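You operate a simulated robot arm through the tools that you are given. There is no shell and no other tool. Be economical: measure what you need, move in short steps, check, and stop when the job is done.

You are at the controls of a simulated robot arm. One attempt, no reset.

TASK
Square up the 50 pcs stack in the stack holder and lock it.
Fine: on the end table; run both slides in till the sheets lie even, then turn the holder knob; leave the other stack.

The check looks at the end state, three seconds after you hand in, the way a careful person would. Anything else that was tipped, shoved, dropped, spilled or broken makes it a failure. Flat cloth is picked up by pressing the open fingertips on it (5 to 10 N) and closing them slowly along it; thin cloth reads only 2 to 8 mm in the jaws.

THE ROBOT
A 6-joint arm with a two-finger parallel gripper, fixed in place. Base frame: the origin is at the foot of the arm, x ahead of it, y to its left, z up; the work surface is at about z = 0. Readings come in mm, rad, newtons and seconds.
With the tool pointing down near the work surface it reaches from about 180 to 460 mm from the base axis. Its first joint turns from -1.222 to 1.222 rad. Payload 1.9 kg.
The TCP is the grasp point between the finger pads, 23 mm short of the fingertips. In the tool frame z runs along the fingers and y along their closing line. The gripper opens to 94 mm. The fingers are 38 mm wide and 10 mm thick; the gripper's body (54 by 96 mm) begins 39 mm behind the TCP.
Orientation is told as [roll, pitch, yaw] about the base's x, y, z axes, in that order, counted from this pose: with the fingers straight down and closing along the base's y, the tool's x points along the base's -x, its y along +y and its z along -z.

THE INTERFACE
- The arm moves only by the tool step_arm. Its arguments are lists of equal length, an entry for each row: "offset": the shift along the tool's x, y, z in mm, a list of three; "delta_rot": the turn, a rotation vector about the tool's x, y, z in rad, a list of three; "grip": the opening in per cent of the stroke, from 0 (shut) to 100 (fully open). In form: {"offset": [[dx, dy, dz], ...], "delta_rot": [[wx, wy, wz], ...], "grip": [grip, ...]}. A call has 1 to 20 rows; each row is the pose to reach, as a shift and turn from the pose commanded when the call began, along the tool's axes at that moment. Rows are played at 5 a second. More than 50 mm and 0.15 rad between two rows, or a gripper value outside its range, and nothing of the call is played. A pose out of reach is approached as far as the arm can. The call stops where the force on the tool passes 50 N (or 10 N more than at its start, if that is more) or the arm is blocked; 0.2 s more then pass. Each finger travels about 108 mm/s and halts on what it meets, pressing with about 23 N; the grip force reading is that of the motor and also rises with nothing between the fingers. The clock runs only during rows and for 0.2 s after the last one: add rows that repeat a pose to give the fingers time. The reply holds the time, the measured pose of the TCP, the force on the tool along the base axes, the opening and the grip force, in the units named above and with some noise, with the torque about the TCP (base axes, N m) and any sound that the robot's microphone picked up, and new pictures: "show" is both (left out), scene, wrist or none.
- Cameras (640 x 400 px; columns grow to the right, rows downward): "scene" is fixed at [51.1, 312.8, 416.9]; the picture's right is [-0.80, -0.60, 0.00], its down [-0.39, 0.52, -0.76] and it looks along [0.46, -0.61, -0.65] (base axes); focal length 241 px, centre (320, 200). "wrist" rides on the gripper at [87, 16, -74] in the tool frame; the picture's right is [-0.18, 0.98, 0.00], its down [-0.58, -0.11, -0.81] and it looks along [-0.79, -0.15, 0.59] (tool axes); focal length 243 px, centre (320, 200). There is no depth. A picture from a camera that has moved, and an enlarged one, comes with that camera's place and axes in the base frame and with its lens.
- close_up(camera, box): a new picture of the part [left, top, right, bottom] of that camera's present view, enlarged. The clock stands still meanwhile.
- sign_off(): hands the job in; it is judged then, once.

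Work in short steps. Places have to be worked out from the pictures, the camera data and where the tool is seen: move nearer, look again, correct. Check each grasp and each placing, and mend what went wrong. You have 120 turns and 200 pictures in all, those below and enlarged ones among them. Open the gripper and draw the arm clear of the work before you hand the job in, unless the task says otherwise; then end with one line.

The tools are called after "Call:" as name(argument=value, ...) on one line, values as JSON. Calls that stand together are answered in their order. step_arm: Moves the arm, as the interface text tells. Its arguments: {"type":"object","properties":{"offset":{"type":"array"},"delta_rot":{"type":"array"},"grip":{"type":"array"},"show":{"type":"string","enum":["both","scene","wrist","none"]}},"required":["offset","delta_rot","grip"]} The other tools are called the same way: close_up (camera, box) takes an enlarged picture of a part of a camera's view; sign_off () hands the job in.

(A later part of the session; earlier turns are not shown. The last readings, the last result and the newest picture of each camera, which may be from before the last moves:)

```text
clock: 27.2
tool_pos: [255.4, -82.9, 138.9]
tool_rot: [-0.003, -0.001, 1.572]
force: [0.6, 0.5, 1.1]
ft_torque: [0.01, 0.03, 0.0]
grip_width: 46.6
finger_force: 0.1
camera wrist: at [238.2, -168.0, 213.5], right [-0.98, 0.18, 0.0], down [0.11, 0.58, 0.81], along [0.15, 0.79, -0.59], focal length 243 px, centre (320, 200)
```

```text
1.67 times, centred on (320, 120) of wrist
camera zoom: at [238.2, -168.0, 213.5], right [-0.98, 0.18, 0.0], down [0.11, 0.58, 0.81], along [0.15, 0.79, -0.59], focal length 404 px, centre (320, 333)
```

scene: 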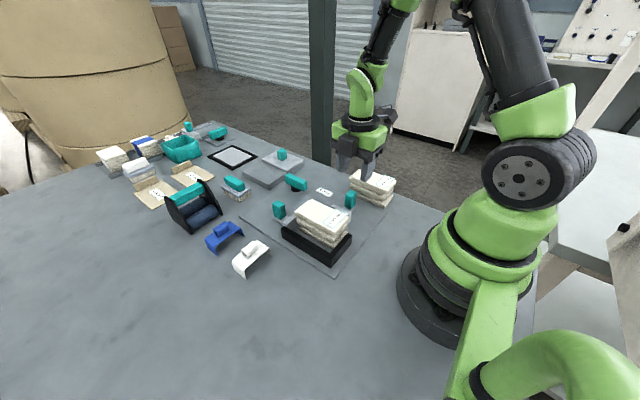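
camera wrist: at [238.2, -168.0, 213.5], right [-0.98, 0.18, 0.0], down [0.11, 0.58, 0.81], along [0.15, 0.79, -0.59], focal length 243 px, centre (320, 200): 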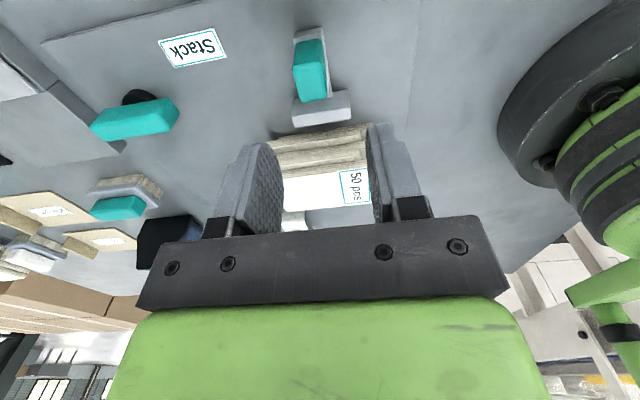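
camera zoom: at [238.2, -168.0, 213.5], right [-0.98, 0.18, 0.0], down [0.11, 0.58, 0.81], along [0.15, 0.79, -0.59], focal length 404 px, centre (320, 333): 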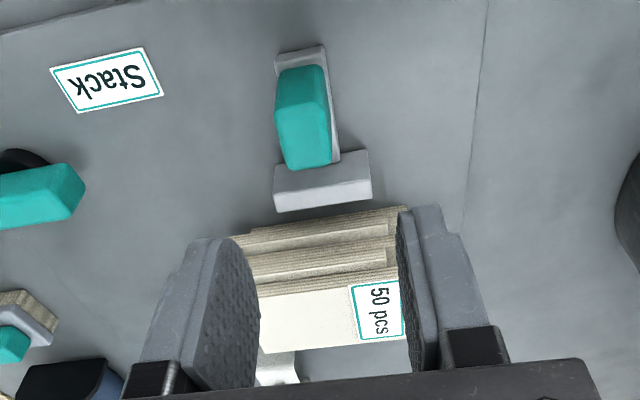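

The y-slide knob centre is at about (259.5, −86), same shape as the other one. I'll shift and descend to z≈72.

Call:
step_arm(offset=[[3, -4, 30], [3, -4, 66], [3, -4, 66]], delta_rot=[[0, 0, 0], [0, 0, 0], [0, 0, 0]], grip=[50, 50, 50])

Call:
close_up(camera="scene", box=[230, 150, 410, 270])

```text
clock: 28.0
tool_pos: [257.6, -84.2, 72.1]
tool_rot: [-0.001, 0.0, 1.57]
force: [0.3, -0.2, -0.1]
ft_torque: [0.01, -0.04, -0.01]
grip_width: 47.0
finger_force: 0.1
camera wrist: at [241.8, -170.2, 146.7], right [-0.98, 0.19, 0.0], down [0.11, 0.58, 0.81], along [0.15, 0.79, -0.59], focal length 243 px, centre (320, 200)
```

scene: 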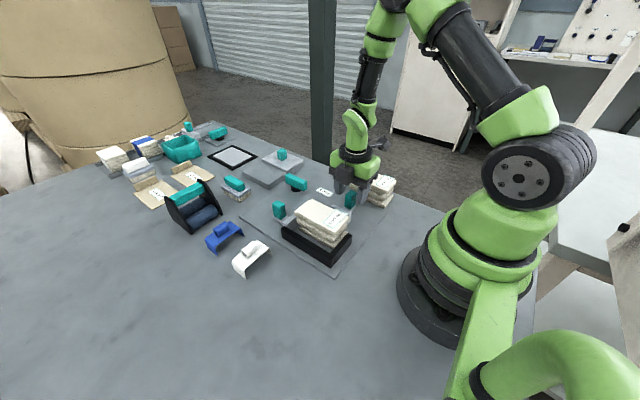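
wrist: 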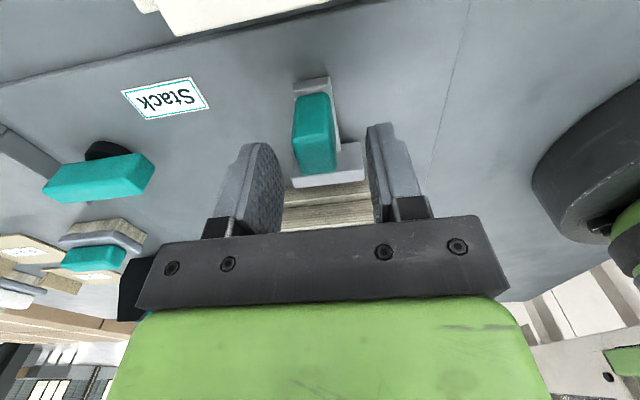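

```text
3.33 times, centred on (320, 210) of scene
camera zoom: at [51.1, 312.8, 416.9], right [-0.8, -0.6, 0.0], down [-0.39, 0.52, -0.76], along [0.46, -0.61, -0.65], focal length 804 px, centre (320, 167)
```

zoom: 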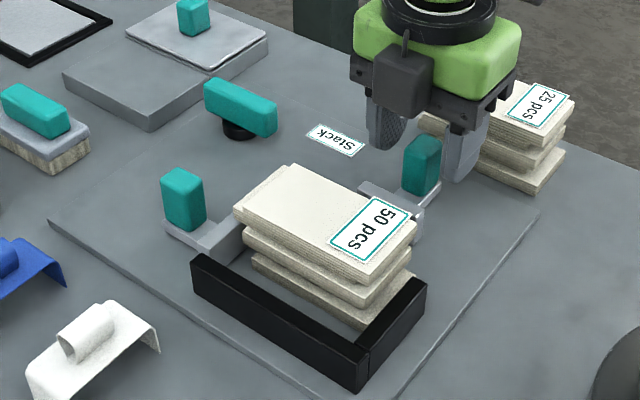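

The knob is ~3.5 mm to +x of the tool centre. I'll correct, descend to z≈48 and close.

Call:
step_arm(offset=[[2, -3.4, 8], [2, -3.4, 24], [2, -3.4, 24], [2, -3.4, 24], [2, -3.4, 24], [2, -3.4, 24], [2, -3.4, 24]], delta_rot=[[0, 0, 0], [0, 0, 0], [0, 0, 0], [0, 0, 0], [0, 0, 0], [0, 0, 0], [0, 0, 0]], grip=[50, 50, 50, 38, 30, 24, 20])

```text
clock: 29.6
tool_pos: [263.1, -85.4, 48.8]
tool_rot: [0.001, -0.002, 1.569]
force: [-12.7, 0.4, 1.9]
ft_torque: [0.2, -0.02, 0.08]
grip_width: 24.3
finger_force: 6.0
camera wrist: at [246.1, -172.1, 123.2], right [-0.98, 0.19, 0.0], down [0.11, 0.58, 0.81], along [0.15, 0.79, -0.59], focal length 243 px, centre (320, 200)
```

scene: 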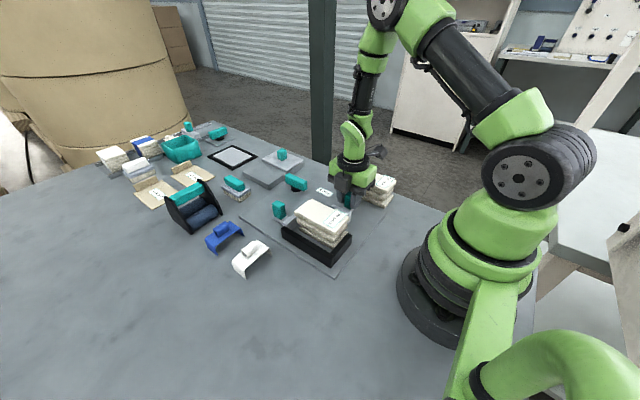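
wrist: 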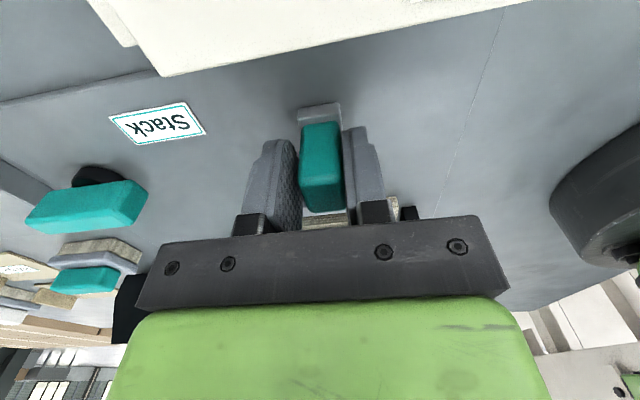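

The −x finger touched first, so I'll shift 2 mm toward −x and close firmly.

Call:
step_arm(offset=[[0, 0, 0], [0, 2, 0], [0, 2, 0], [0, 2, 0], [0, 2, 0], [0, 2, 0]], delta_rot=[[0, 0, 0], [0, 0, 0], [0, 0, 0], [0, 0, 0], [0, 0, 0], [0, 0, 0]], grip=[30, 30, 26, 22, 18, 14], show="none")

```text
clock: 31.0
tool_pos: [260.6, -85.1, 48.0]
tool_rot: [0.003, -0.001, 1.569]
force: [-18.2, 1.4, 3.5]
ft_torque: [0.31, -0.06, 0.17]
grip_width: 21.5
finger_force: 10.2
```

Still slightly off-centre; I'll shift another 1.3 mm and hold the close command.

Call:
step_arm(offset=[[0, 1.3, 0], [0, 1.3, 0], [0, 1.3, 0]], delta_rot=[[0, 0, 0], [0, 0, 0], [0, 0, 0]], grip=[14, 14, 14], show="none")

```text
clock: 31.8
tool_pos: [260.5, -86.3, 48.5]
tool_rot: [0.001, -0.001, 1.569]
force: [-18.8, 1.2, 5.9]
ft_torque: [0.18, 0.12, 0.23]
grip_width: 21.3
finger_force: 8.7
```

I'll shift one more millimetre and check the balance.

Call:
step_arm(offset=[[0, 1.2, 0], [0, 1.2, 0], [0, 1.2, 0], [0, 1.2, 0]], delta_rot=[[0, 0, 0], [0, 0, 0], [0, 0, 0], [0, 0, 0]], grip=[14, 14, 12, 12], show="wrist")

```text
clock: 32.8
tool_pos: [259.7, -86.8, 48.7]
tool_rot: [-0.003, 0.001, 1.572]
force: [15.0, 11.7, -26.4]
ft_torque: [0.1, 0.85, -0.06]
grip_width: 20.0
finger_force: 45.1
camera wrist: at [243.6, -173.3, 123.6], right [-0.98, 0.18, 0.0], down [0.11, 0.58, 0.81], along [0.15, 0.79, -0.59], focal length 243 px, centre (320, 200)
```

wrist: 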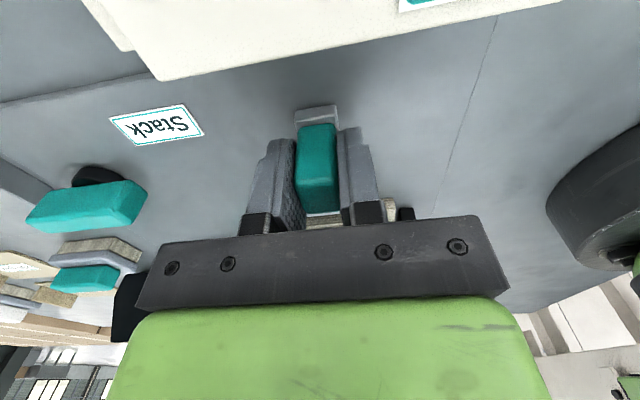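

The knob is firmly gripped at 20 mm. I'll push toward +y by 35 mm in small rows.

Call:
step_arm(offset=[[-3, 0, 0], [-7, 0, 0], [-11, 0, 0], [-15, 0, 0], [-19, 0, 0], [-23, 0, 0], [-27, 0, 0], [-31, 0, 0], [-35, 0, 0], [-35, 0, 0]], delta_rot=[[0, 0, 0], [0, 0, 0], [0, 0, 0], [0, 0, 0], [0, 0, 0], [0, 0, 0], [0, 0, 0], [0, 0, 0], [0, 0, 0], [0, 0, 0]], grip=[12, 12, 12, 12, 12, 12, 12, 12, 12, 12])

Call:
close_up(camera="scene", box=[230, 150, 410, 270])

```text
clock: 35.0
tool_pos: [260.1, -51.8, 49.8]
tool_rot: [-0.004, 0.0, 1.57]
force: [23.7, -0.1, 5.5]
ft_torque: [-0.93, 0.58, 0.21]
grip_width: 20.0
finger_force: 45.0
camera wrist: at [243.5, -138.7, 123.4], right [-0.98, 0.18, 0.0], down [0.11, 0.58, 0.81], along [0.15, 0.79, -0.59], focal length 243 px, centre (320, 200)
```

scene: 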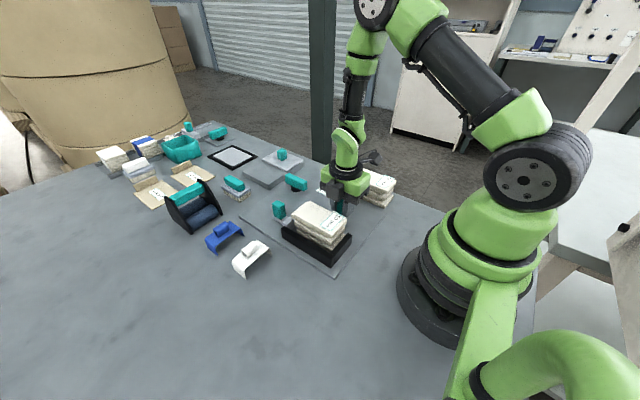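
wrist: 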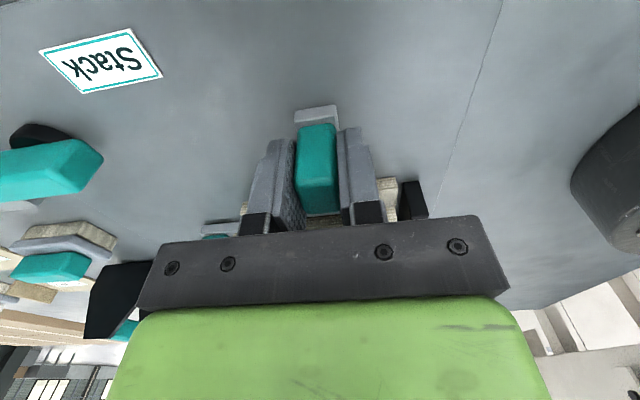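

```text
3.33 times, centred on (320, 210) of scene
camera zoom: at [51.0, 312.8, 416.9], right [-0.8, -0.6, 0.0], down [-0.39, 0.52, -0.76], along [0.46, -0.61, -0.65], focal length 804 px, centre (320, 167)
```

zoom: 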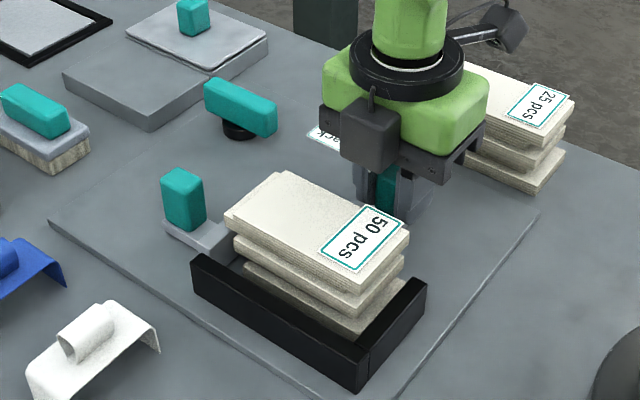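

The stack moves as one. I'll continue pushing +y with a slight side-load correction, watching for the bar contact.

Call:
step_arm(offset=[[-3, -0.8, 0], [-6, -0.8, 0], [-9, -0.8, 0], [-12, -0.8, 0], [-15, -0.8, 0], [-15, -0.8, 0]], delta_rot=[[0, 0, 0], [0, 0, 0], [0, 0, 0], [0, 0, 0], [0, 0, 0], [0, 0, 0]], grip=[12, 12, 12, 12, 12, 12])

Call:
close_up(camera="scene", box=[230, 150, 410, 270])

```text
clock: 36.4
tool_pos: [260.0, -35.1, 48.7]
tool_rot: [0.001, -0.001, 1.569]
force: [-4.6, 0.0, 20.1]
ft_torque: [0.05, -0.65, 0.68]
grip_width: 19.9
finger_force: 45.4
camera wrist: at [243.9, -122.5, 123.4], right [-0.98, 0.19, 0.0], down [0.11, 0.58, 0.81], along [0.15, 0.79, -0.59], focal length 243 px, centre (320, 200)
```

scene: 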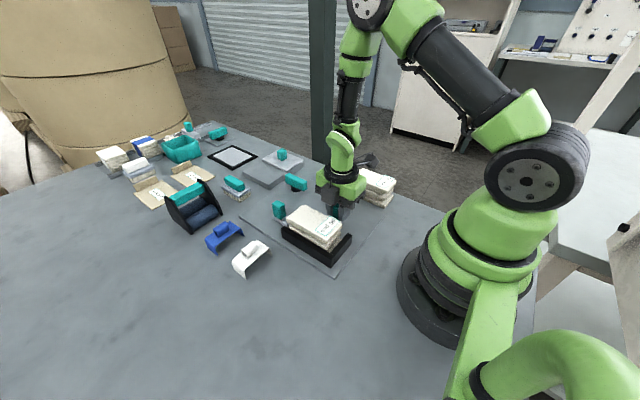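
wrist: 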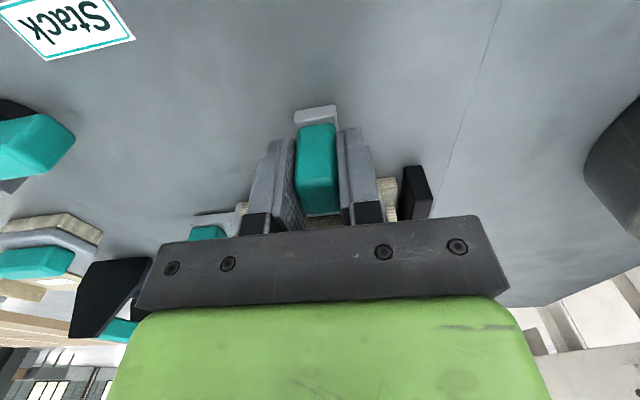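

```text
3.33 times, centred on (320, 210) of scene
camera zoom: at [51.0, 312.8, 416.9], right [-0.8, -0.6, 0.0], down [-0.39, 0.52, -0.76], along [0.46, -0.61, -0.65], focal length 804 px, centre (320, 167)
```

zoom: 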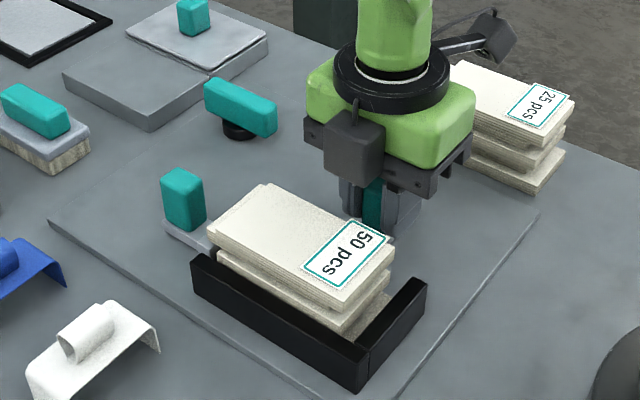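

A gap of about 7 mm to the long bar seems to remain. I'll continue in finer steps.

Call:
step_arm(offset=[[-2, 0, -0.5], [-4, 0, -0.5], [-5.5, 0, -0.5], [-7, 0, -0.5], [-7, 0, -0.5]], delta_rot=[[0, 0, 0], [0, 0, 0], [0, 0, 0], [0, 0, 0], [0, 0, 0]], grip=[12, 12, 12, 12, 12], show="scene")

Call:
close_up(camera="scene", box=[260, 180, 380, 270])

```text
clock: 37.6
tool_pos: [260.2, -31.0, 49.2]
tool_rot: [0.0, 0.0, 1.568]
force: [1.0, -26.7, -12.9]
ft_torque: [-0.2, 0.35, 0.64]
grip_width: 19.9
finger_force: 45.1
```

scene: 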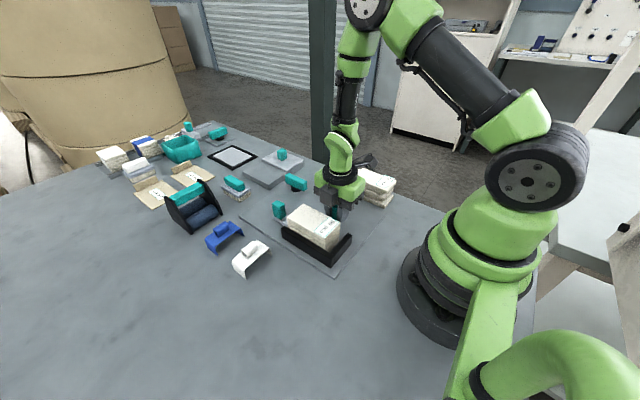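

```text
4.44 times, centred on (320, 225) of scene
camera zoom: at [51.1, 312.8, 416.8], right [-0.8, -0.6, 0.0], down [-0.39, 0.52, -0.76], along [0.46, -0.61, -0.65], focal length 1072 px, centre (320, 89)
```

zoom: 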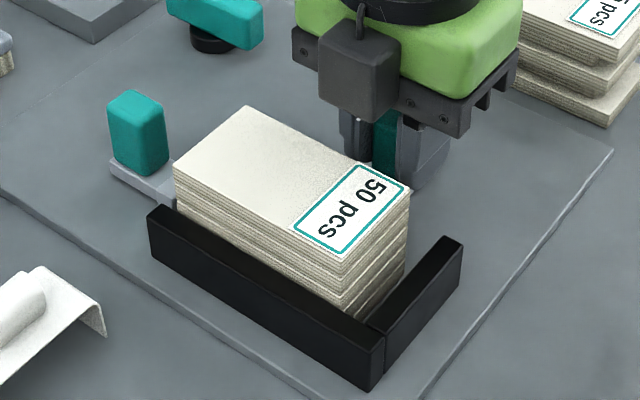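

The layers have come together against the long bar (27 N reaction). I'll relax the push, open the fingers and rise.

Call:
step_arm(offset=[[1.5, 0, 0], [2, 0, 0], [2, 0, 0], [2, 0, 0], [2, 0, 0], [2, 0, -20], [2, 0, -60], [2, 0, -95], [2, 0, -95]], delta_rot=[[0, 0, 0], [0, 0, 0], [0, 0, 0], [0, 0, 0], [0, 0, 0], [0, 0, 0], [0, 0, 0], [0, 0, 0], [0, 0, 0]], grip=[12, 12, 22, 32, 40, 40, 40, 40, 40])

Call:
close_up(camera="scene", box=[260, 180, 380, 270])

```text
clock: 39.6
tool_pos: [259.3, -31.8, 145.2]
tool_rot: [-0.001, 0.0, 1.569]
force: [-0.1, 0.4, 0.7]
ft_torque: [0.0, 0.01, 0.01]
grip_width: 37.9
finger_force: 0.1
camera wrist: at [242.7, -118.4, 219.5], right [-0.98, 0.19, 0.0], down [0.11, 0.58, 0.81], along [0.15, 0.79, -0.59], focal length 243 px, centre (320, 200)
```

scene: 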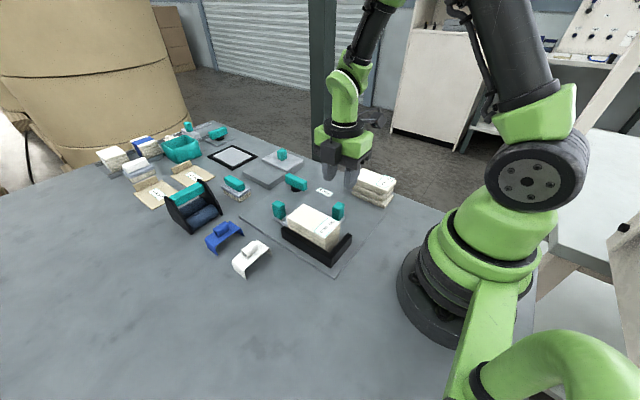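
wrist: 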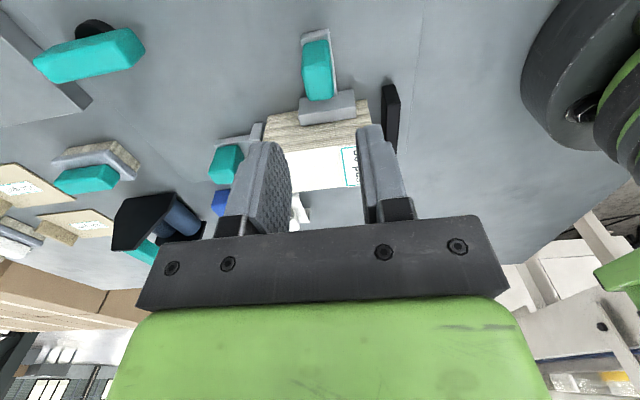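

```text
4.44 times, centred on (320, 225) of scene
camera zoom: at [51.0, 312.8, 416.9], right [-0.8, -0.6, 0.0], down [-0.39, 0.52, -0.76], along [0.46, -0.61, -0.65], focal length 1072 px, centre (320, 89)
```

zoom: 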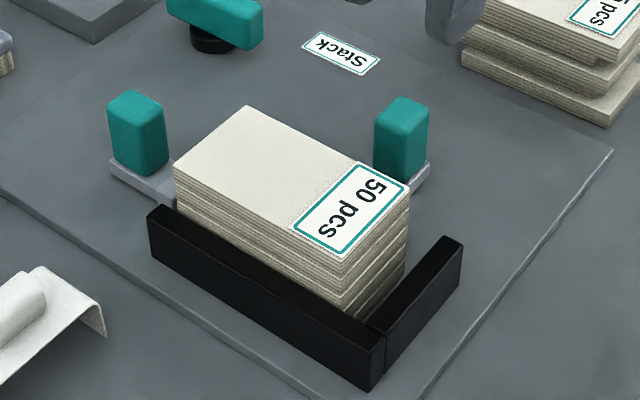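

Stack even; the two slides are in sight. Now back to the x-slide knob at about (371, 44), turning the gripper back to close along y.

Call:
step_arm(offset=[[-6, -9, 0], [-12, -18, 0], [-19, -28, 0], [-25, -37, 0], [-32, -46, 0], [-38, -56, 0], [-44, -65, 0], [-51, -75, 0], [-57, -84, 0], [-63, -94, 0], [-70, -103, 0], [-76, -112, 0], [-76, -112, 30], [-76, -112, 60], [-76, -112, 60]], delta_rot=[[0, 0, 0.131], [0, 0, 0.262], [0, 0, 0.393], [0, 0, 0.524], [0, 0, 0.655], [0, 0, 0.785], [0, 0, 0.916], [0, 0, 1.047], [0, 0, 1.178], [0, 0, 1.309], [0, 0, 1.44], [0, 0, 1.5708], [0, 0, 1.5708], [0, 0, 1.5708], [0, 0, 1.5708]], grip=[42, 42, 42, 42, 42, 42, 42, 42, 42, 42, 42, 42, 42, 42, 42])

Call:
close_up(camera="scene", box=[230, 150, 410, 270])

```text
clock: 42.8
tool_pos: [371.5, 45.6, 84.1]
tool_rot: [0.0, 0.0, -0.002]
force: [0.4, 0.2, -0.5]
ft_torque: [-0.03, -0.03, -0.01]
grip_width: 39.6
finger_force: 0.0
camera wrist: at [284.7, 62.2, 158.2], right [0.19, 0.98, 0.0], down [0.58, -0.11, 0.81], along [0.79, -0.15, -0.59], focal length 243 px, centre (320, 200)
```

scene: 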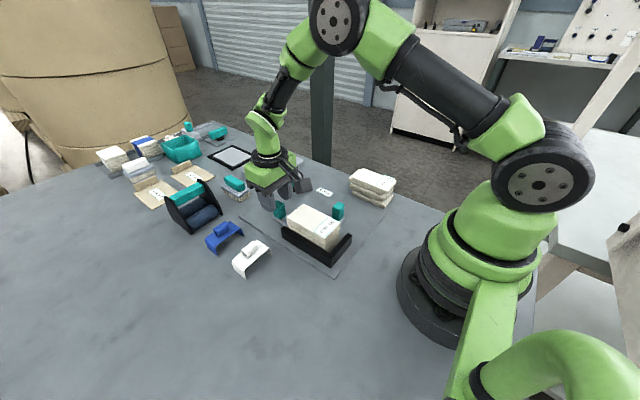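
wrist: 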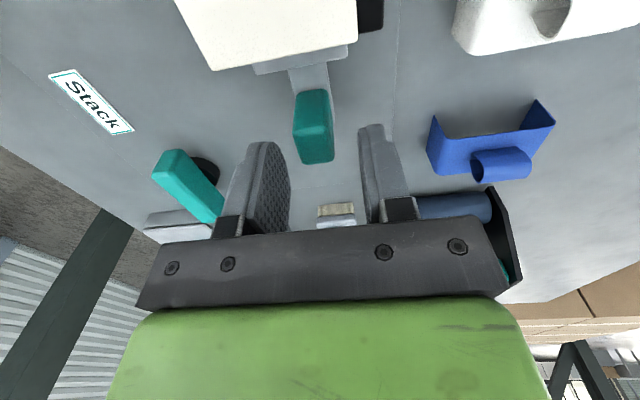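

```text
3.33 times, centred on (320, 210) of scene
camera zoom: at [51.1, 312.8, 416.9], right [-0.8, -0.6, 0.0], down [-0.39, 0.52, -0.76], along [0.46, -0.61, -0.65], focal length 804 px, centre (320, 167)
```

zoom: 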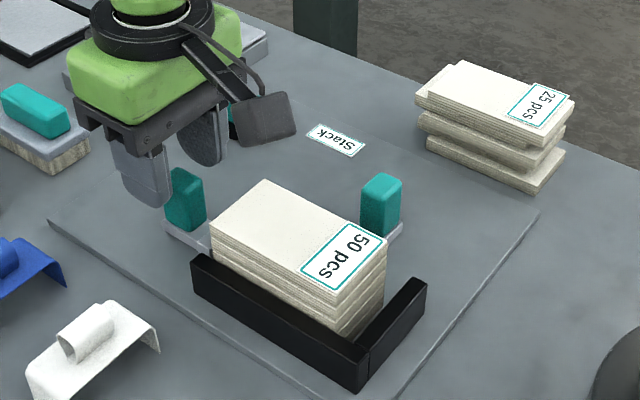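

The knob is at about (372, 43). I'll shift −2 mm in y, descend to z≈48, and close.

Call:
step_arm(offset=[[0, -2, 18], [0, -2, 36], [0, -2, 36], [0, -2, 36], [0, -2, 36], [0, -2, 36], [0, -2, 36], [0, -2, 36]], delta_rot=[[0, 0, 0], [0, 0, 0], [0, 0, 0], [0, 0, 0], [0, 0, 0], [0, 0, 0], [0, 0, 0], [0, 0, 0]], grip=[42, 42, 42, 34, 28, 22, 16, 14], show="wrist")

```text
clock: 44.6
tool_pos: [373.7, 42.6, 49.1]
tool_rot: [0.0, 0.001, 0.001]
force: [0.6, -12.1, -1.0]
ft_torque: [0.42, 0.13, 0.42]
grip_width: 19.9
finger_force: 44.8
camera wrist: at [287.0, 58.9, 123.3], right [0.18, 0.98, 0.0], down [0.58, -0.11, 0.81], along [0.79, -0.15, -0.59], focal length 243 px, centre (320, 200)
```

wrist: 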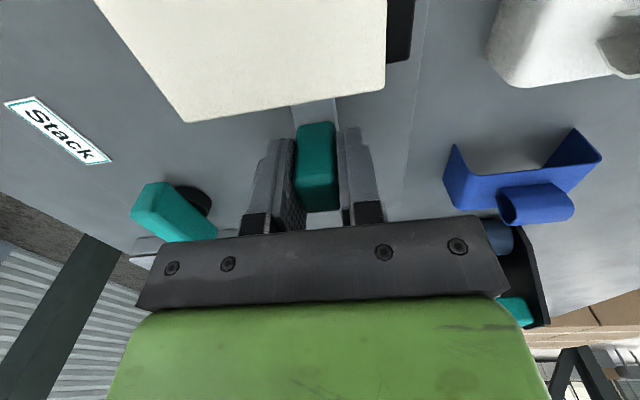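

Gripped. I'll push toward −x in 2 mm rows, watching the force.

Call:
step_arm(offset=[[2, 0, 0], [4, 0, 0], [6, 0, 0], [8, 0, 0], [10, 0, 0], [12, 0, 0], [12, 0, 0]], delta_rot=[[0, 0, 0], [0, 0, 0], [0, 0, 0], [0, 0, 0], [0, 0, 0], [0, 0, 0], [0, 0, 0]], grip=[14, 14, 14, 14, 14, 14, 14], show="none")

Call:
close_up(camera="scene", box=[260, 180, 380, 270])

```text
clock: 46.2
tool_pos: [360.2, 43.0, 49.2]
tool_rot: [-0.001, -0.002, -0.001]
force: [-0.1, 11.2, 11.8]
ft_torque: [-0.06, -0.43, 0.22]
grip_width: 19.8
finger_force: 45.0
```

```text
4.44 times, centred on (320, 225) of scene
camera zoom: at [51.0, 312.8, 416.9], right [-0.8, -0.6, 0.0], down [-0.39, 0.52, -0.76], along [0.46, -0.61, -0.65], focal length 1072 px, centre (320, 89)
```

zoom: 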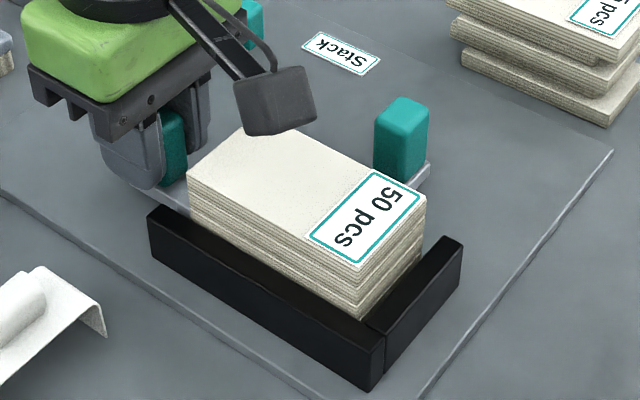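

The stack moves with it and a small gap to the short bar remains. I'll continue finely.

Call:
step_arm(offset=[[1.5, 0, 0], [3, 0, 0], [4.5, 0, 0], [6, 0, 0], [7.5, 0, 0], [7.5, 0, 0]], delta_rot=[[0, 0, 0], [0, 0, 0], [0, 0, 0], [0, 0, 0], [0, 0, 0], [0, 0, 0]], grip=[14, 14, 14, 14, 14, 14], show="none")

Call:
close_up(camera="scene", box=[260, 180, 380, 270])

```text
clock: 47.6
tool_pos: [355.5, 42.5, 49.0]
tool_rot: [0.0, -0.008, 0.001]
force: [28.3, 9.0, -6.4]
ft_torque: [0.21, -0.35, 0.1]
grip_width: 19.7
finger_force: 45.2
```

```text
4.44 times, centred on (320, 225) of scene
camera zoom: at [51.1, 312.8, 416.9], right [-0.8, -0.6, 0.0], down [-0.39, 0.52, -0.76], along [0.46, -0.61, -0.65], focal length 1072 px, centre (320, 89)
```

zoom: 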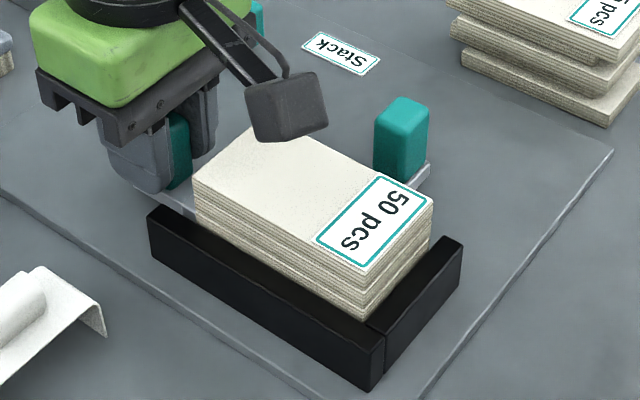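

Contact with the short bar at 28 N. I'll ease off slightly, release and rise to inspect.

Call:
step_arm(offset=[[-1.5, 0, 0], [-2.2, 0, 0], [-2.2, 0, 0], [-2.2, 0, 0], [-2.2, 0, 0], [-2.2, 0, -20], [-2.2, 0, -60], [-2.2, 0, -95], [-2.2, 0, -95]], delta_rot=[[0, 0, 0], [0, 0, 0], [0, 0, 0], [0, 0, 0], [0, 0, 0], [0, 0, 0], [0, 0, 0], [0, 0, 0], [0, 0, 0]], grip=[14, 14, 22, 32, 36, 36, 36, 36, 36], show="none")

Call:
step_arm(offset=[[45, 0, -20], [90, 0, -40], [120, 0, -40], [150, 0, -40], [150, 0, -40]], delta_rot=[[0, 0, 0], [0, 0, 0], [0, 0, 0], [0, 0, 0], [0, 0, 0]], grip=[50, 50, 50, 50, 50], show="none")

Call:
close_up(camera="scene", box=[260, 180, 380, 270])

Call:
close_up(camera="wrist", box=[200, 0, 480, 200])

```text
clock: 49.6
tool_pos: [352.1, 41.1, 142.7]
tool_rot: [0.0, 0.001, -0.003]
force: [-0.2, 0.1, -0.7]
ft_torque: [0.02, 0.0, 0.01]
grip_width: 33.8
finger_force: 0.1
```

```text
clock: 50.8
tool_pos: [204.8, 45.9, 183.7]
tool_rot: [-0.002, -0.003, -0.001]
force: [0.4, -0.1, -0.3]
ft_torque: [0.06, 0.01, -0.02]
grip_width: 46.9
finger_force: 0.1
```

```text
4.44 times, centred on (320, 225) of scene
camera zoom: at [51.0, 312.8, 416.9], right [-0.8, -0.6, 0.0], down [-0.39, 0.52, -0.76], along [0.46, -0.61, -0.65], focal length 1072 px, centre (320, 89)
```

zoom: 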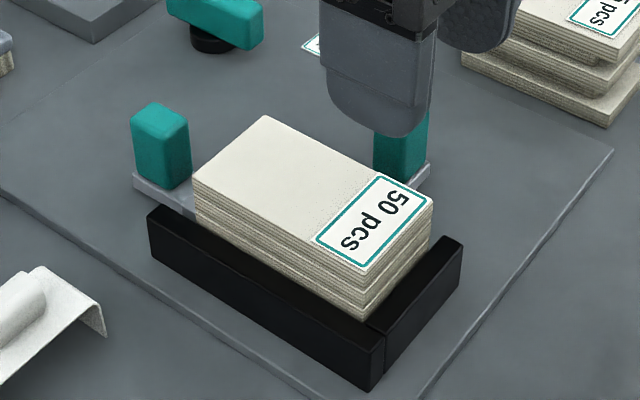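

```text
2.00 times, centred on (340, 100) of wrist
camera zoom: at [118.8, 61.5, 257.8], right [0.19, 0.98, 0.0], down [0.58, -0.11, 0.81], along [0.79, -0.15, -0.59], focal length 485 px, centre (280, 400)
```

zoom: 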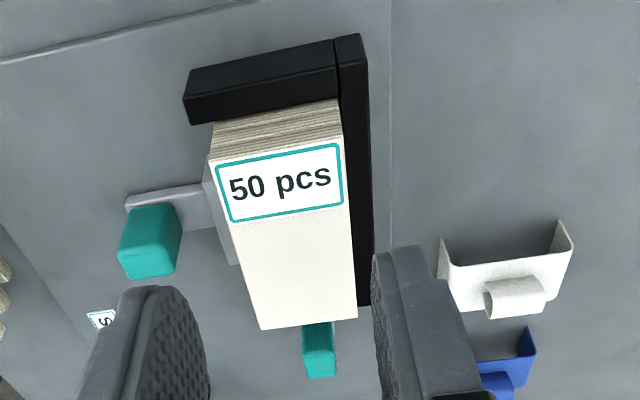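

The stack looks square in the corner. I'll zoom tighter on the edges to check evenness and slide contact.

Call:
close_up(camera="scene", box=[285, 195, 355, 255])

Call:
close_up(camera="wrist", box=[255, 20, 400, 180])

```text
6.67 times, centred on (320, 225) of scene
camera zoom: at [51.0, 312.8, 416.9], right [-0.8, -0.6, 0.0], down [-0.39, 0.52, -0.76], along [0.46, -0.61, -0.65], focal length 1608 px, centre (320, 33)
```

zoom: 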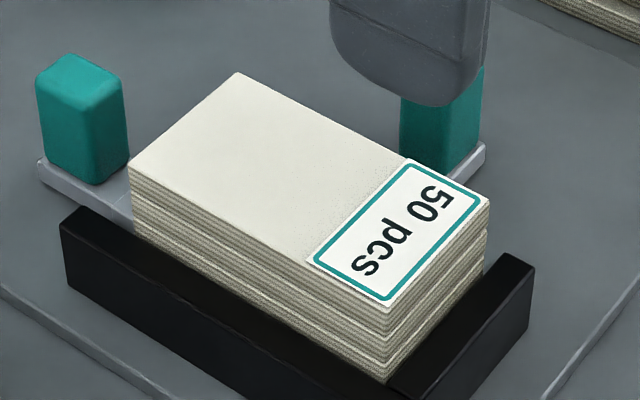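

```text
2.50 times, centred on (328, 100) of wrist
camera zoom: at [118.8, 61.5, 257.8], right [0.19, 0.98, 0.0], down [0.58, -0.11, 0.81], along [0.79, -0.15, -0.59], focal length 606 px, centre (301, 450)
```

zoom: 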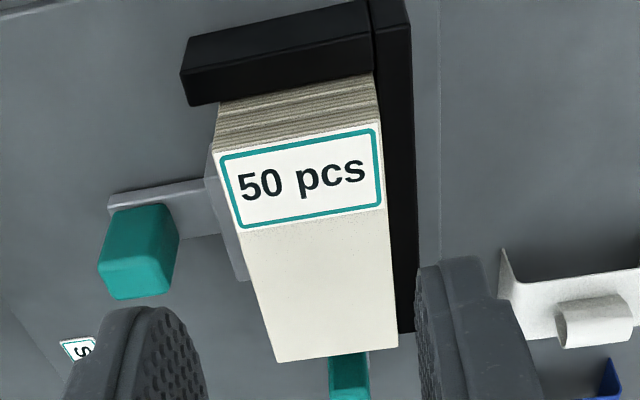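

Stack is even and against both bars. Now the lock knob near (422, −69): I'll move above it with the gripper open and look.

Call:
step_arm(offset=[[-36, -19, 0], [-72, -38, 0], [-108, -57, 0], [-144, -76, 10], [-180, -96, 20], [-213, -115, 40], [-213, -115, 40]], delta_rot=[[0, 0, 0], [0, 0, 0], [0, 0, 0], [0, 0, 0], [0, 0, 0], [0, 0, 0], [0, 0, 0]], grip=[60, 60, 60, 60, 60, 60, 60])

Call:
close_up(camera="wrist", box=[200, 40, 440, 220])

Call:
close_up(camera="scene", box=[240, 150, 360, 240])

```text
clock: 52.4
tool_pos: [417.9, -71.8, 144.3]
tool_rot: [0.0, 0.003, -0.001]
force: [-0.7, 0.1, 0.1]
ft_torque: [0.02, -0.02, -0.02]
grip_width: 56.2
finger_force: 0.1
camera wrist: at [331.5, -56.1, 218.5], right [0.19, 0.98, 0.0], down [0.58, -0.11, 0.81], along [0.79, -0.15, -0.59], focal length 243 px, centre (320, 200)
```

scene: 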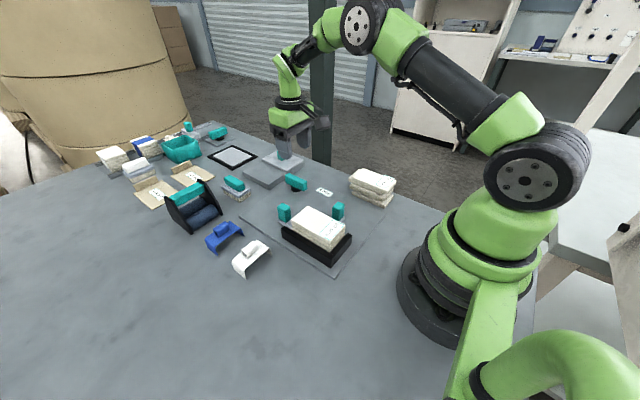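
wrist: 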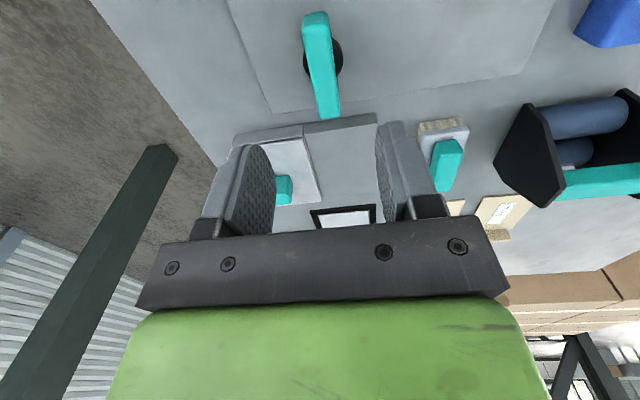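

```text
2.22 times, centred on (320, 130) of wrist
camera zoom: at [331.5, -56.1, 218.5], right [0.19, 0.98, 0.0], down [0.58, -0.11, 0.81], along [0.79, -0.15, -0.59], focal length 539 px, centre (320, 356)
```

zoom: 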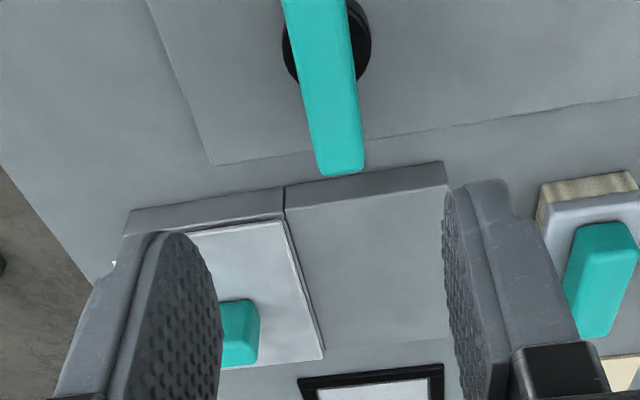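

```text
4.44 times, centred on (300, 195) of scene
camera zoom: at [51.1, 312.8, 416.9], right [-0.8, -0.6, 0.0], down [-0.39, 0.52, -0.76], along [0.46, -0.61, -0.65], focal length 1072 px, centre (409, 222)
```

zoom: 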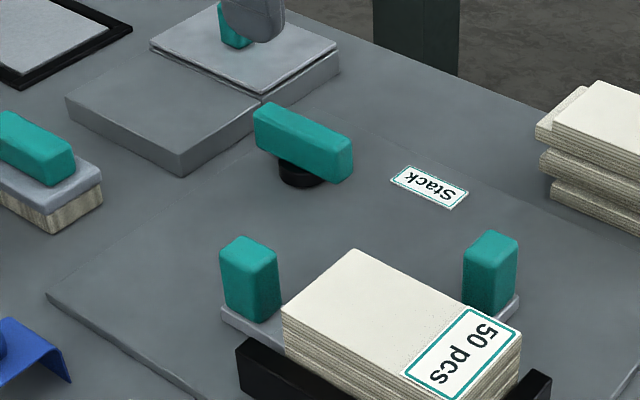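

Lever centre is at about (418, −71), lying along x, top at z≈35. I'll descend to z≈70 and check alignment.

Call:
step_arm(offset=[[0, 1, 37], [0, 1, 74], [0, 1, 74]], delta_rot=[[0, 0, 0], [0, 0, 0], [0, 0, 0]], grip=[50, 45, 45])

Call:
close_up(camera="scene", box=[240, 150, 360, 240])

```text
clock: 53.2
tool_pos: [417.2, -72.5, 72.6]
tool_rot: [0.0, 0.0, -0.003]
force: [-0.6, -0.2, 0.1]
ft_torque: [0.03, -0.01, -0.01]
grip_width: 42.4
finger_force: 0.0
camera wrist: at [330.5, -56.6, 146.1], right [0.19, 0.98, 0.0], down [0.58, -0.11, 0.81], along [0.79, -0.15, -0.59], focal length 243 px, centre (320, 200)
```

scene: 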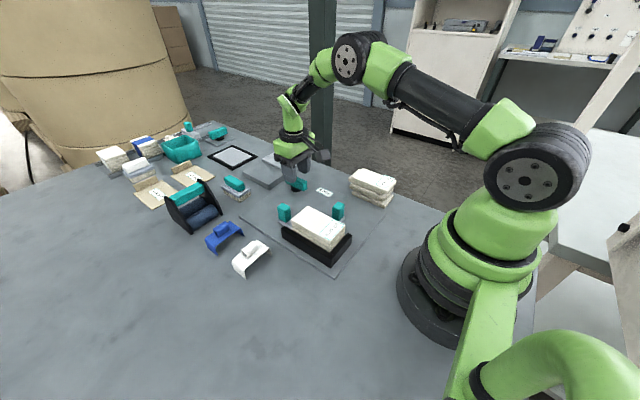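
wrist: 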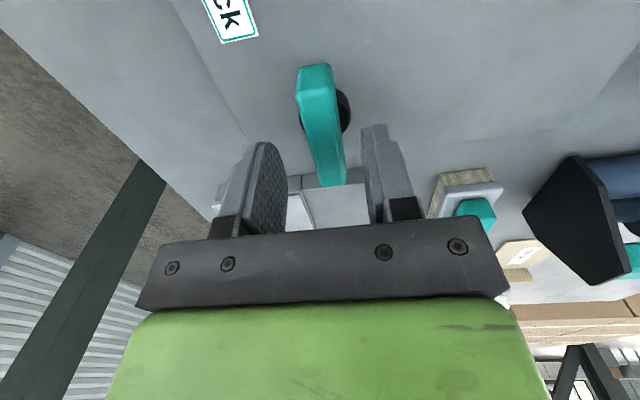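

```text
4.44 times, centred on (300, 195) of scene
camera zoom: at [51.1, 312.8, 416.9], right [-0.8, -0.6, 0.0], down [-0.39, 0.52, -0.76], along [0.46, -0.61, -0.65], focal length 1072 px, centre (409, 222)
```

zoom: 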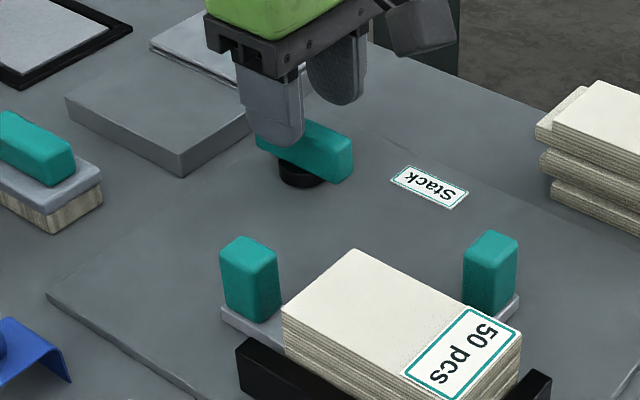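

The lever sits between the fingers. I'll shift +2 mm in y, descend to z≈45 and close gently.

Call:
step_arm(offset=[[0, 2, 14], [0, 2, 27], [0, 2, 27], [0, 2, 27], [0, 2, 27], [0, 2, 27], [0, 2, 27]], delta_rot=[[0, 0, 0], [0, 0, 0], [0, 0, 0], [0, 0, 0], [0, 0, 0], [0, 0, 0], [0, 0, 0]], grip=[45, 45, 45, 36, 30, 26, 22])

Call:
close_up(camera="scene", box=[240, 150, 360, 240])

```text
clock: 54.8
tool_pos: [418.1, -71.8, 43.8]
tool_rot: [-0.002, 0.0, 0.0]
force: [-0.1, 0.3, 0.1]
ft_torque: [-0.03, -0.02, -0.03]
grip_width: 20.8
finger_force: 0.1
camera wrist: at [331.5, -55.3, 118.3], right [0.19, 0.98, 0.0], down [0.58, -0.11, 0.81], along [0.79, -0.15, -0.59], focal length 243 px, centre (320, 200)
```

scene: 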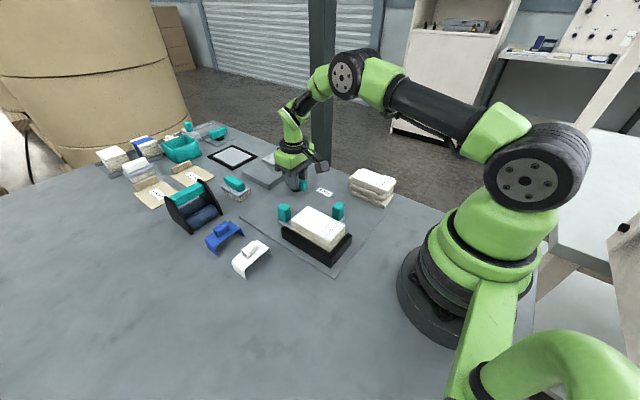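
wrist: 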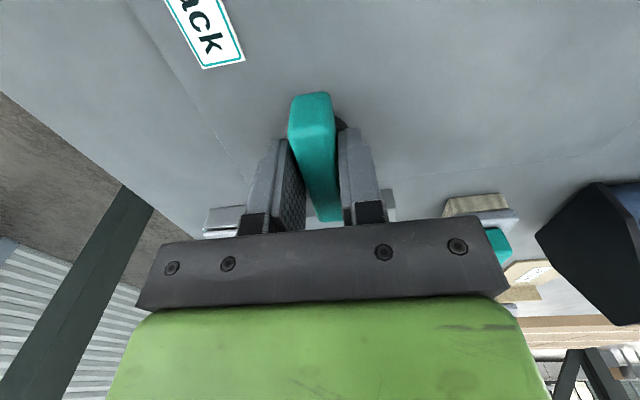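

```text
4.44 times, centred on (300, 195) of scene
camera zoom: at [51.1, 312.8, 416.9], right [-0.8, -0.6, 0.0], down [-0.39, 0.52, -0.76], along [0.46, -0.61, -0.65], focal length 1072 px, centre (409, 222)
```

zoom: 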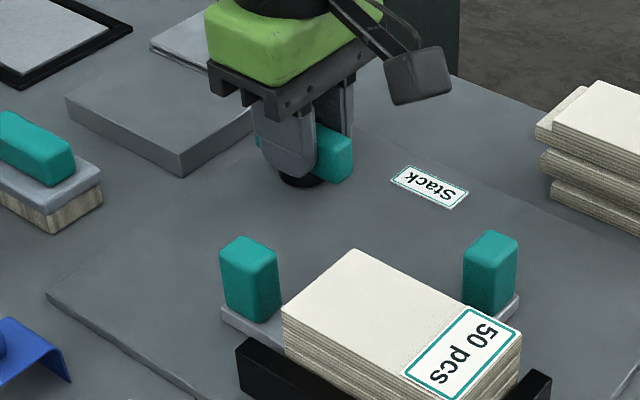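

The fingers flank the lever and I'll close to a firm grip.

Call:
step_arm(offset=[[0, 0, 0], [0, 0, 0], [0, 0, 0], [0, 0, 0]], delta_rot=[[0, 0, 0], [0, 0, 0], [0, 0, 0], [0, 0, 0]], grip=[18, 14, 10, 8], show="none")

```text
clock: 55.8
tool_pos: [418.2, -69.9, 44.4]
tool_rot: [0.002, -0.001, 0.001]
force: [1.1, 26.2, 1.8]
ft_torque: [-0.01, 0.1, 0.35]
grip_width: 17.9
finger_force: 45.0
```

Gripped at 18 mm with slight side load, so I'll shift +1.5 mm and try turning clockwise (from above) 0.3 rad, watching torque.

Call:
step_arm(offset=[[0, 1.5, 0], [0, 1.5, 0], [0, 1.5, 0], [0, 1.5, 0], [0, 1.5, 0], [0, 1.5, 0], [0, 1.5, 0]], delta_rot=[[0, 0, 0], [0, 0, 0.06], [0, 0, 0.12], [0, 0, 0.18], [0, 0, 0.24], [0, 0, 0.3], [0, 0, 0.3]], grip=[8, 8, 8, 8, 8, 8, 8])

```text
clock: 57.4
tool_pos: [418.6, -69.2, 44.3]
tool_rot: [-0.003, -0.008, -0.295]
force: [13.4, -31.0, 3.9]
ft_torque: [0.43, 0.06, 2.42]
grip_width: 30.0
finger_force: 44.9
camera wrist: at [340.3, -29.2, 117.4], right [0.46, 0.89, 0.0], down [0.52, -0.27, 0.81], along [0.72, -0.38, -0.58], focal length 243 px, centre (320, 200)
```

scene: 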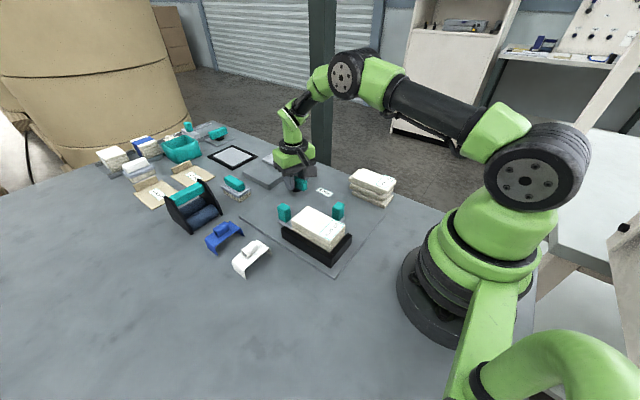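
wrist: 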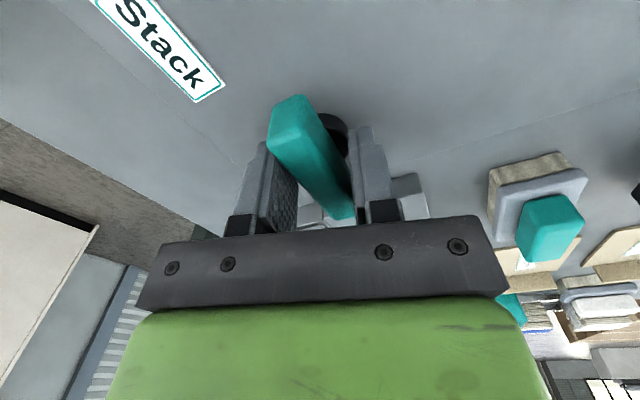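

The lever resisted: the jaws spread to 30 mm and the torque reads 2.4 N m, so clockwise is against the stop. I'll turn back and try 0.3 rad counter-clockwise.

Call:
step_arm(offset=[[0, 0, 0], [0, 0, 0], [0, 0, 0], [0, 0, 0], [0, 0, 0]], delta_rot=[[0, 0, -0.1], [0, 0, -0.2], [0, 0, -0.3], [0, 0, -0.3], [0, 0, -0.3]], grip=[12, 12, 12, 10, 8], show="none")

Call:
step_arm(offset=[[0, 0, 0], [0, 0, 0], [0, 0, 0], [0, 0, 0], [0, 0, 0]], delta_rot=[[0, 0, -0.07], [0, 0, -0.14], [0, 0, -0.21], [0, 0, -0.3], [0, 0, -0.3]], grip=[8, 8, 8, 8, 8])

```text
clock: 58.6
tool_pos: [416.3, -70.3, 41.9]
tool_rot: [-0.004, 0.004, -0.001]
force: [-22.8, -35.3, 18.1]
ft_torque: [0.2, -0.12, 0.86]
grip_width: 17.9
finger_force: 45.2
```

```text
clock: 59.8
tool_pos: [417.6, -71.5, 42.8]
tool_rot: [-0.006, 0.0, 0.297]
force: [-22.6, -40.7, 24.7]
ft_torque: [0.55, 0.23, -0.12]
grip_width: 18.1
finger_force: 45.2
camera wrist: at [329.3, -80.9, 117.2], right [-0.11, 0.99, 0.0], down [0.59, 0.07, 0.81], along [0.8, 0.09, -0.59], focal length 243 px, centre (320, 200)
```

scene: 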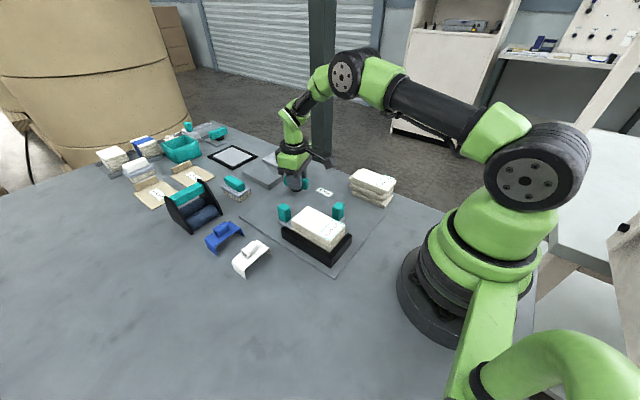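
wrist: 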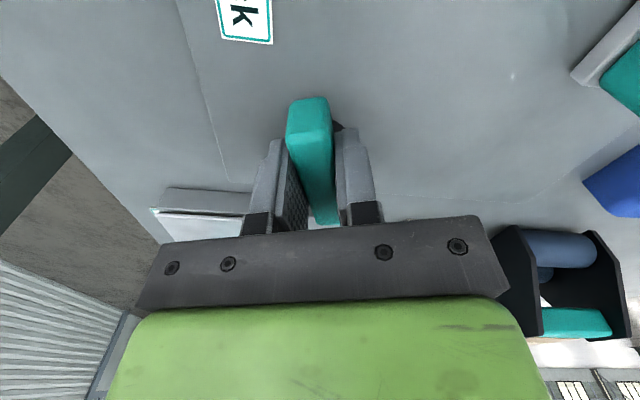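

Counter-clockwise turns freely. The side load is high, so I'll move about (−1.5, −2.5, +1) mm to relieve it before continuing.

Call:
step_arm(offset=[[1.1, -1, -0.5], [2.2, -2, -1], [2.2, -2, -1]], delta_rot=[[0, 0, 0], [0, 0, 0], [0, 0, 0]], grip=[8, 8, 8], show="none")

```text
clock: 60.6
tool_pos: [416.2, -71.7, 42.5]
tool_rot: [-0.006, -0.006, 0.303]
force: [28.8, -33.8, -26.9]
ft_torque: [0.57, -0.02, -0.12]
grip_width: 18.1
finger_force: 45.1
```

I'll fine-tune further to relieve the y load.

Call:
step_arm(offset=[[-0.2, -1.6, 0.5], [-0.2, -1.6, 0.5]], delta_rot=[[0, 0, 0], [0, 0, 0]], grip=[8, 8], show="none")

```text
clock: 61.2
tool_pos: [416.5, -72.4, 42.6]
tool_rot: [0.0, 0.0, 0.296]
force: [-2.3, -14.6, 8.0]
ft_torque: [0.21, -1.38, -0.05]
grip_width: 18.0
finger_force: 45.0
```

Loads are low now. I'll continue counter-clockwise by 0.45 rad.

Call:
step_arm(offset=[[0, -0.5, 0], [0, -0.5, 0], [0, -0.5, 0], [0, -0.5, 0], [0, -0.5, 0], [0, -0.5, 0]], delta_rot=[[0, 0, -0.09], [0, 0, -0.18], [0, 0, -0.27], [0, 0, -0.36], [0, 0, -0.45], [0, 0, -0.45]], grip=[8, 8, 8, 8, 8, 8], show="none")

```text
clock: 62.6
tool_pos: [416.5, -72.0, 42.8]
tool_rot: [-0.004, -0.002, 0.753]
force: [31.3, -11.0, -7.0]
ft_torque: [0.0, 0.76, -0.11]
grip_width: 18.0
finger_force: 45.0
```

Turning well at 0.75 rad. I'll correct the x load and turn another 0.45 rad.

Call:
step_arm(offset=[[-0.7, -1, 0], [-0.7, -1, 0], [-0.7, -1, 0], [-0.7, -1, 0], [-0.7, -1, 0], [-0.7, -1, 0], [-0.7, -1, 0]], delta_rot=[[0, 0, 0], [0, 0, -0.09], [0, 0, -0.18], [0, 0, -0.27], [0, 0, -0.36], [0, 0, -0.45], [0, 0, -0.45]], grip=[8, 8, 8, 8, 8, 8, 8], show="none")

```text
clock: 64.2
tool_pos: [417.9, -72.3, 43.0]
tool_rot: [-0.003, 0.0, 1.2]
force: [15.2, -4.4, 0.1]
ft_torque: [-0.39, 0.76, -0.02]
grip_width: 17.8
finger_force: 44.7
```

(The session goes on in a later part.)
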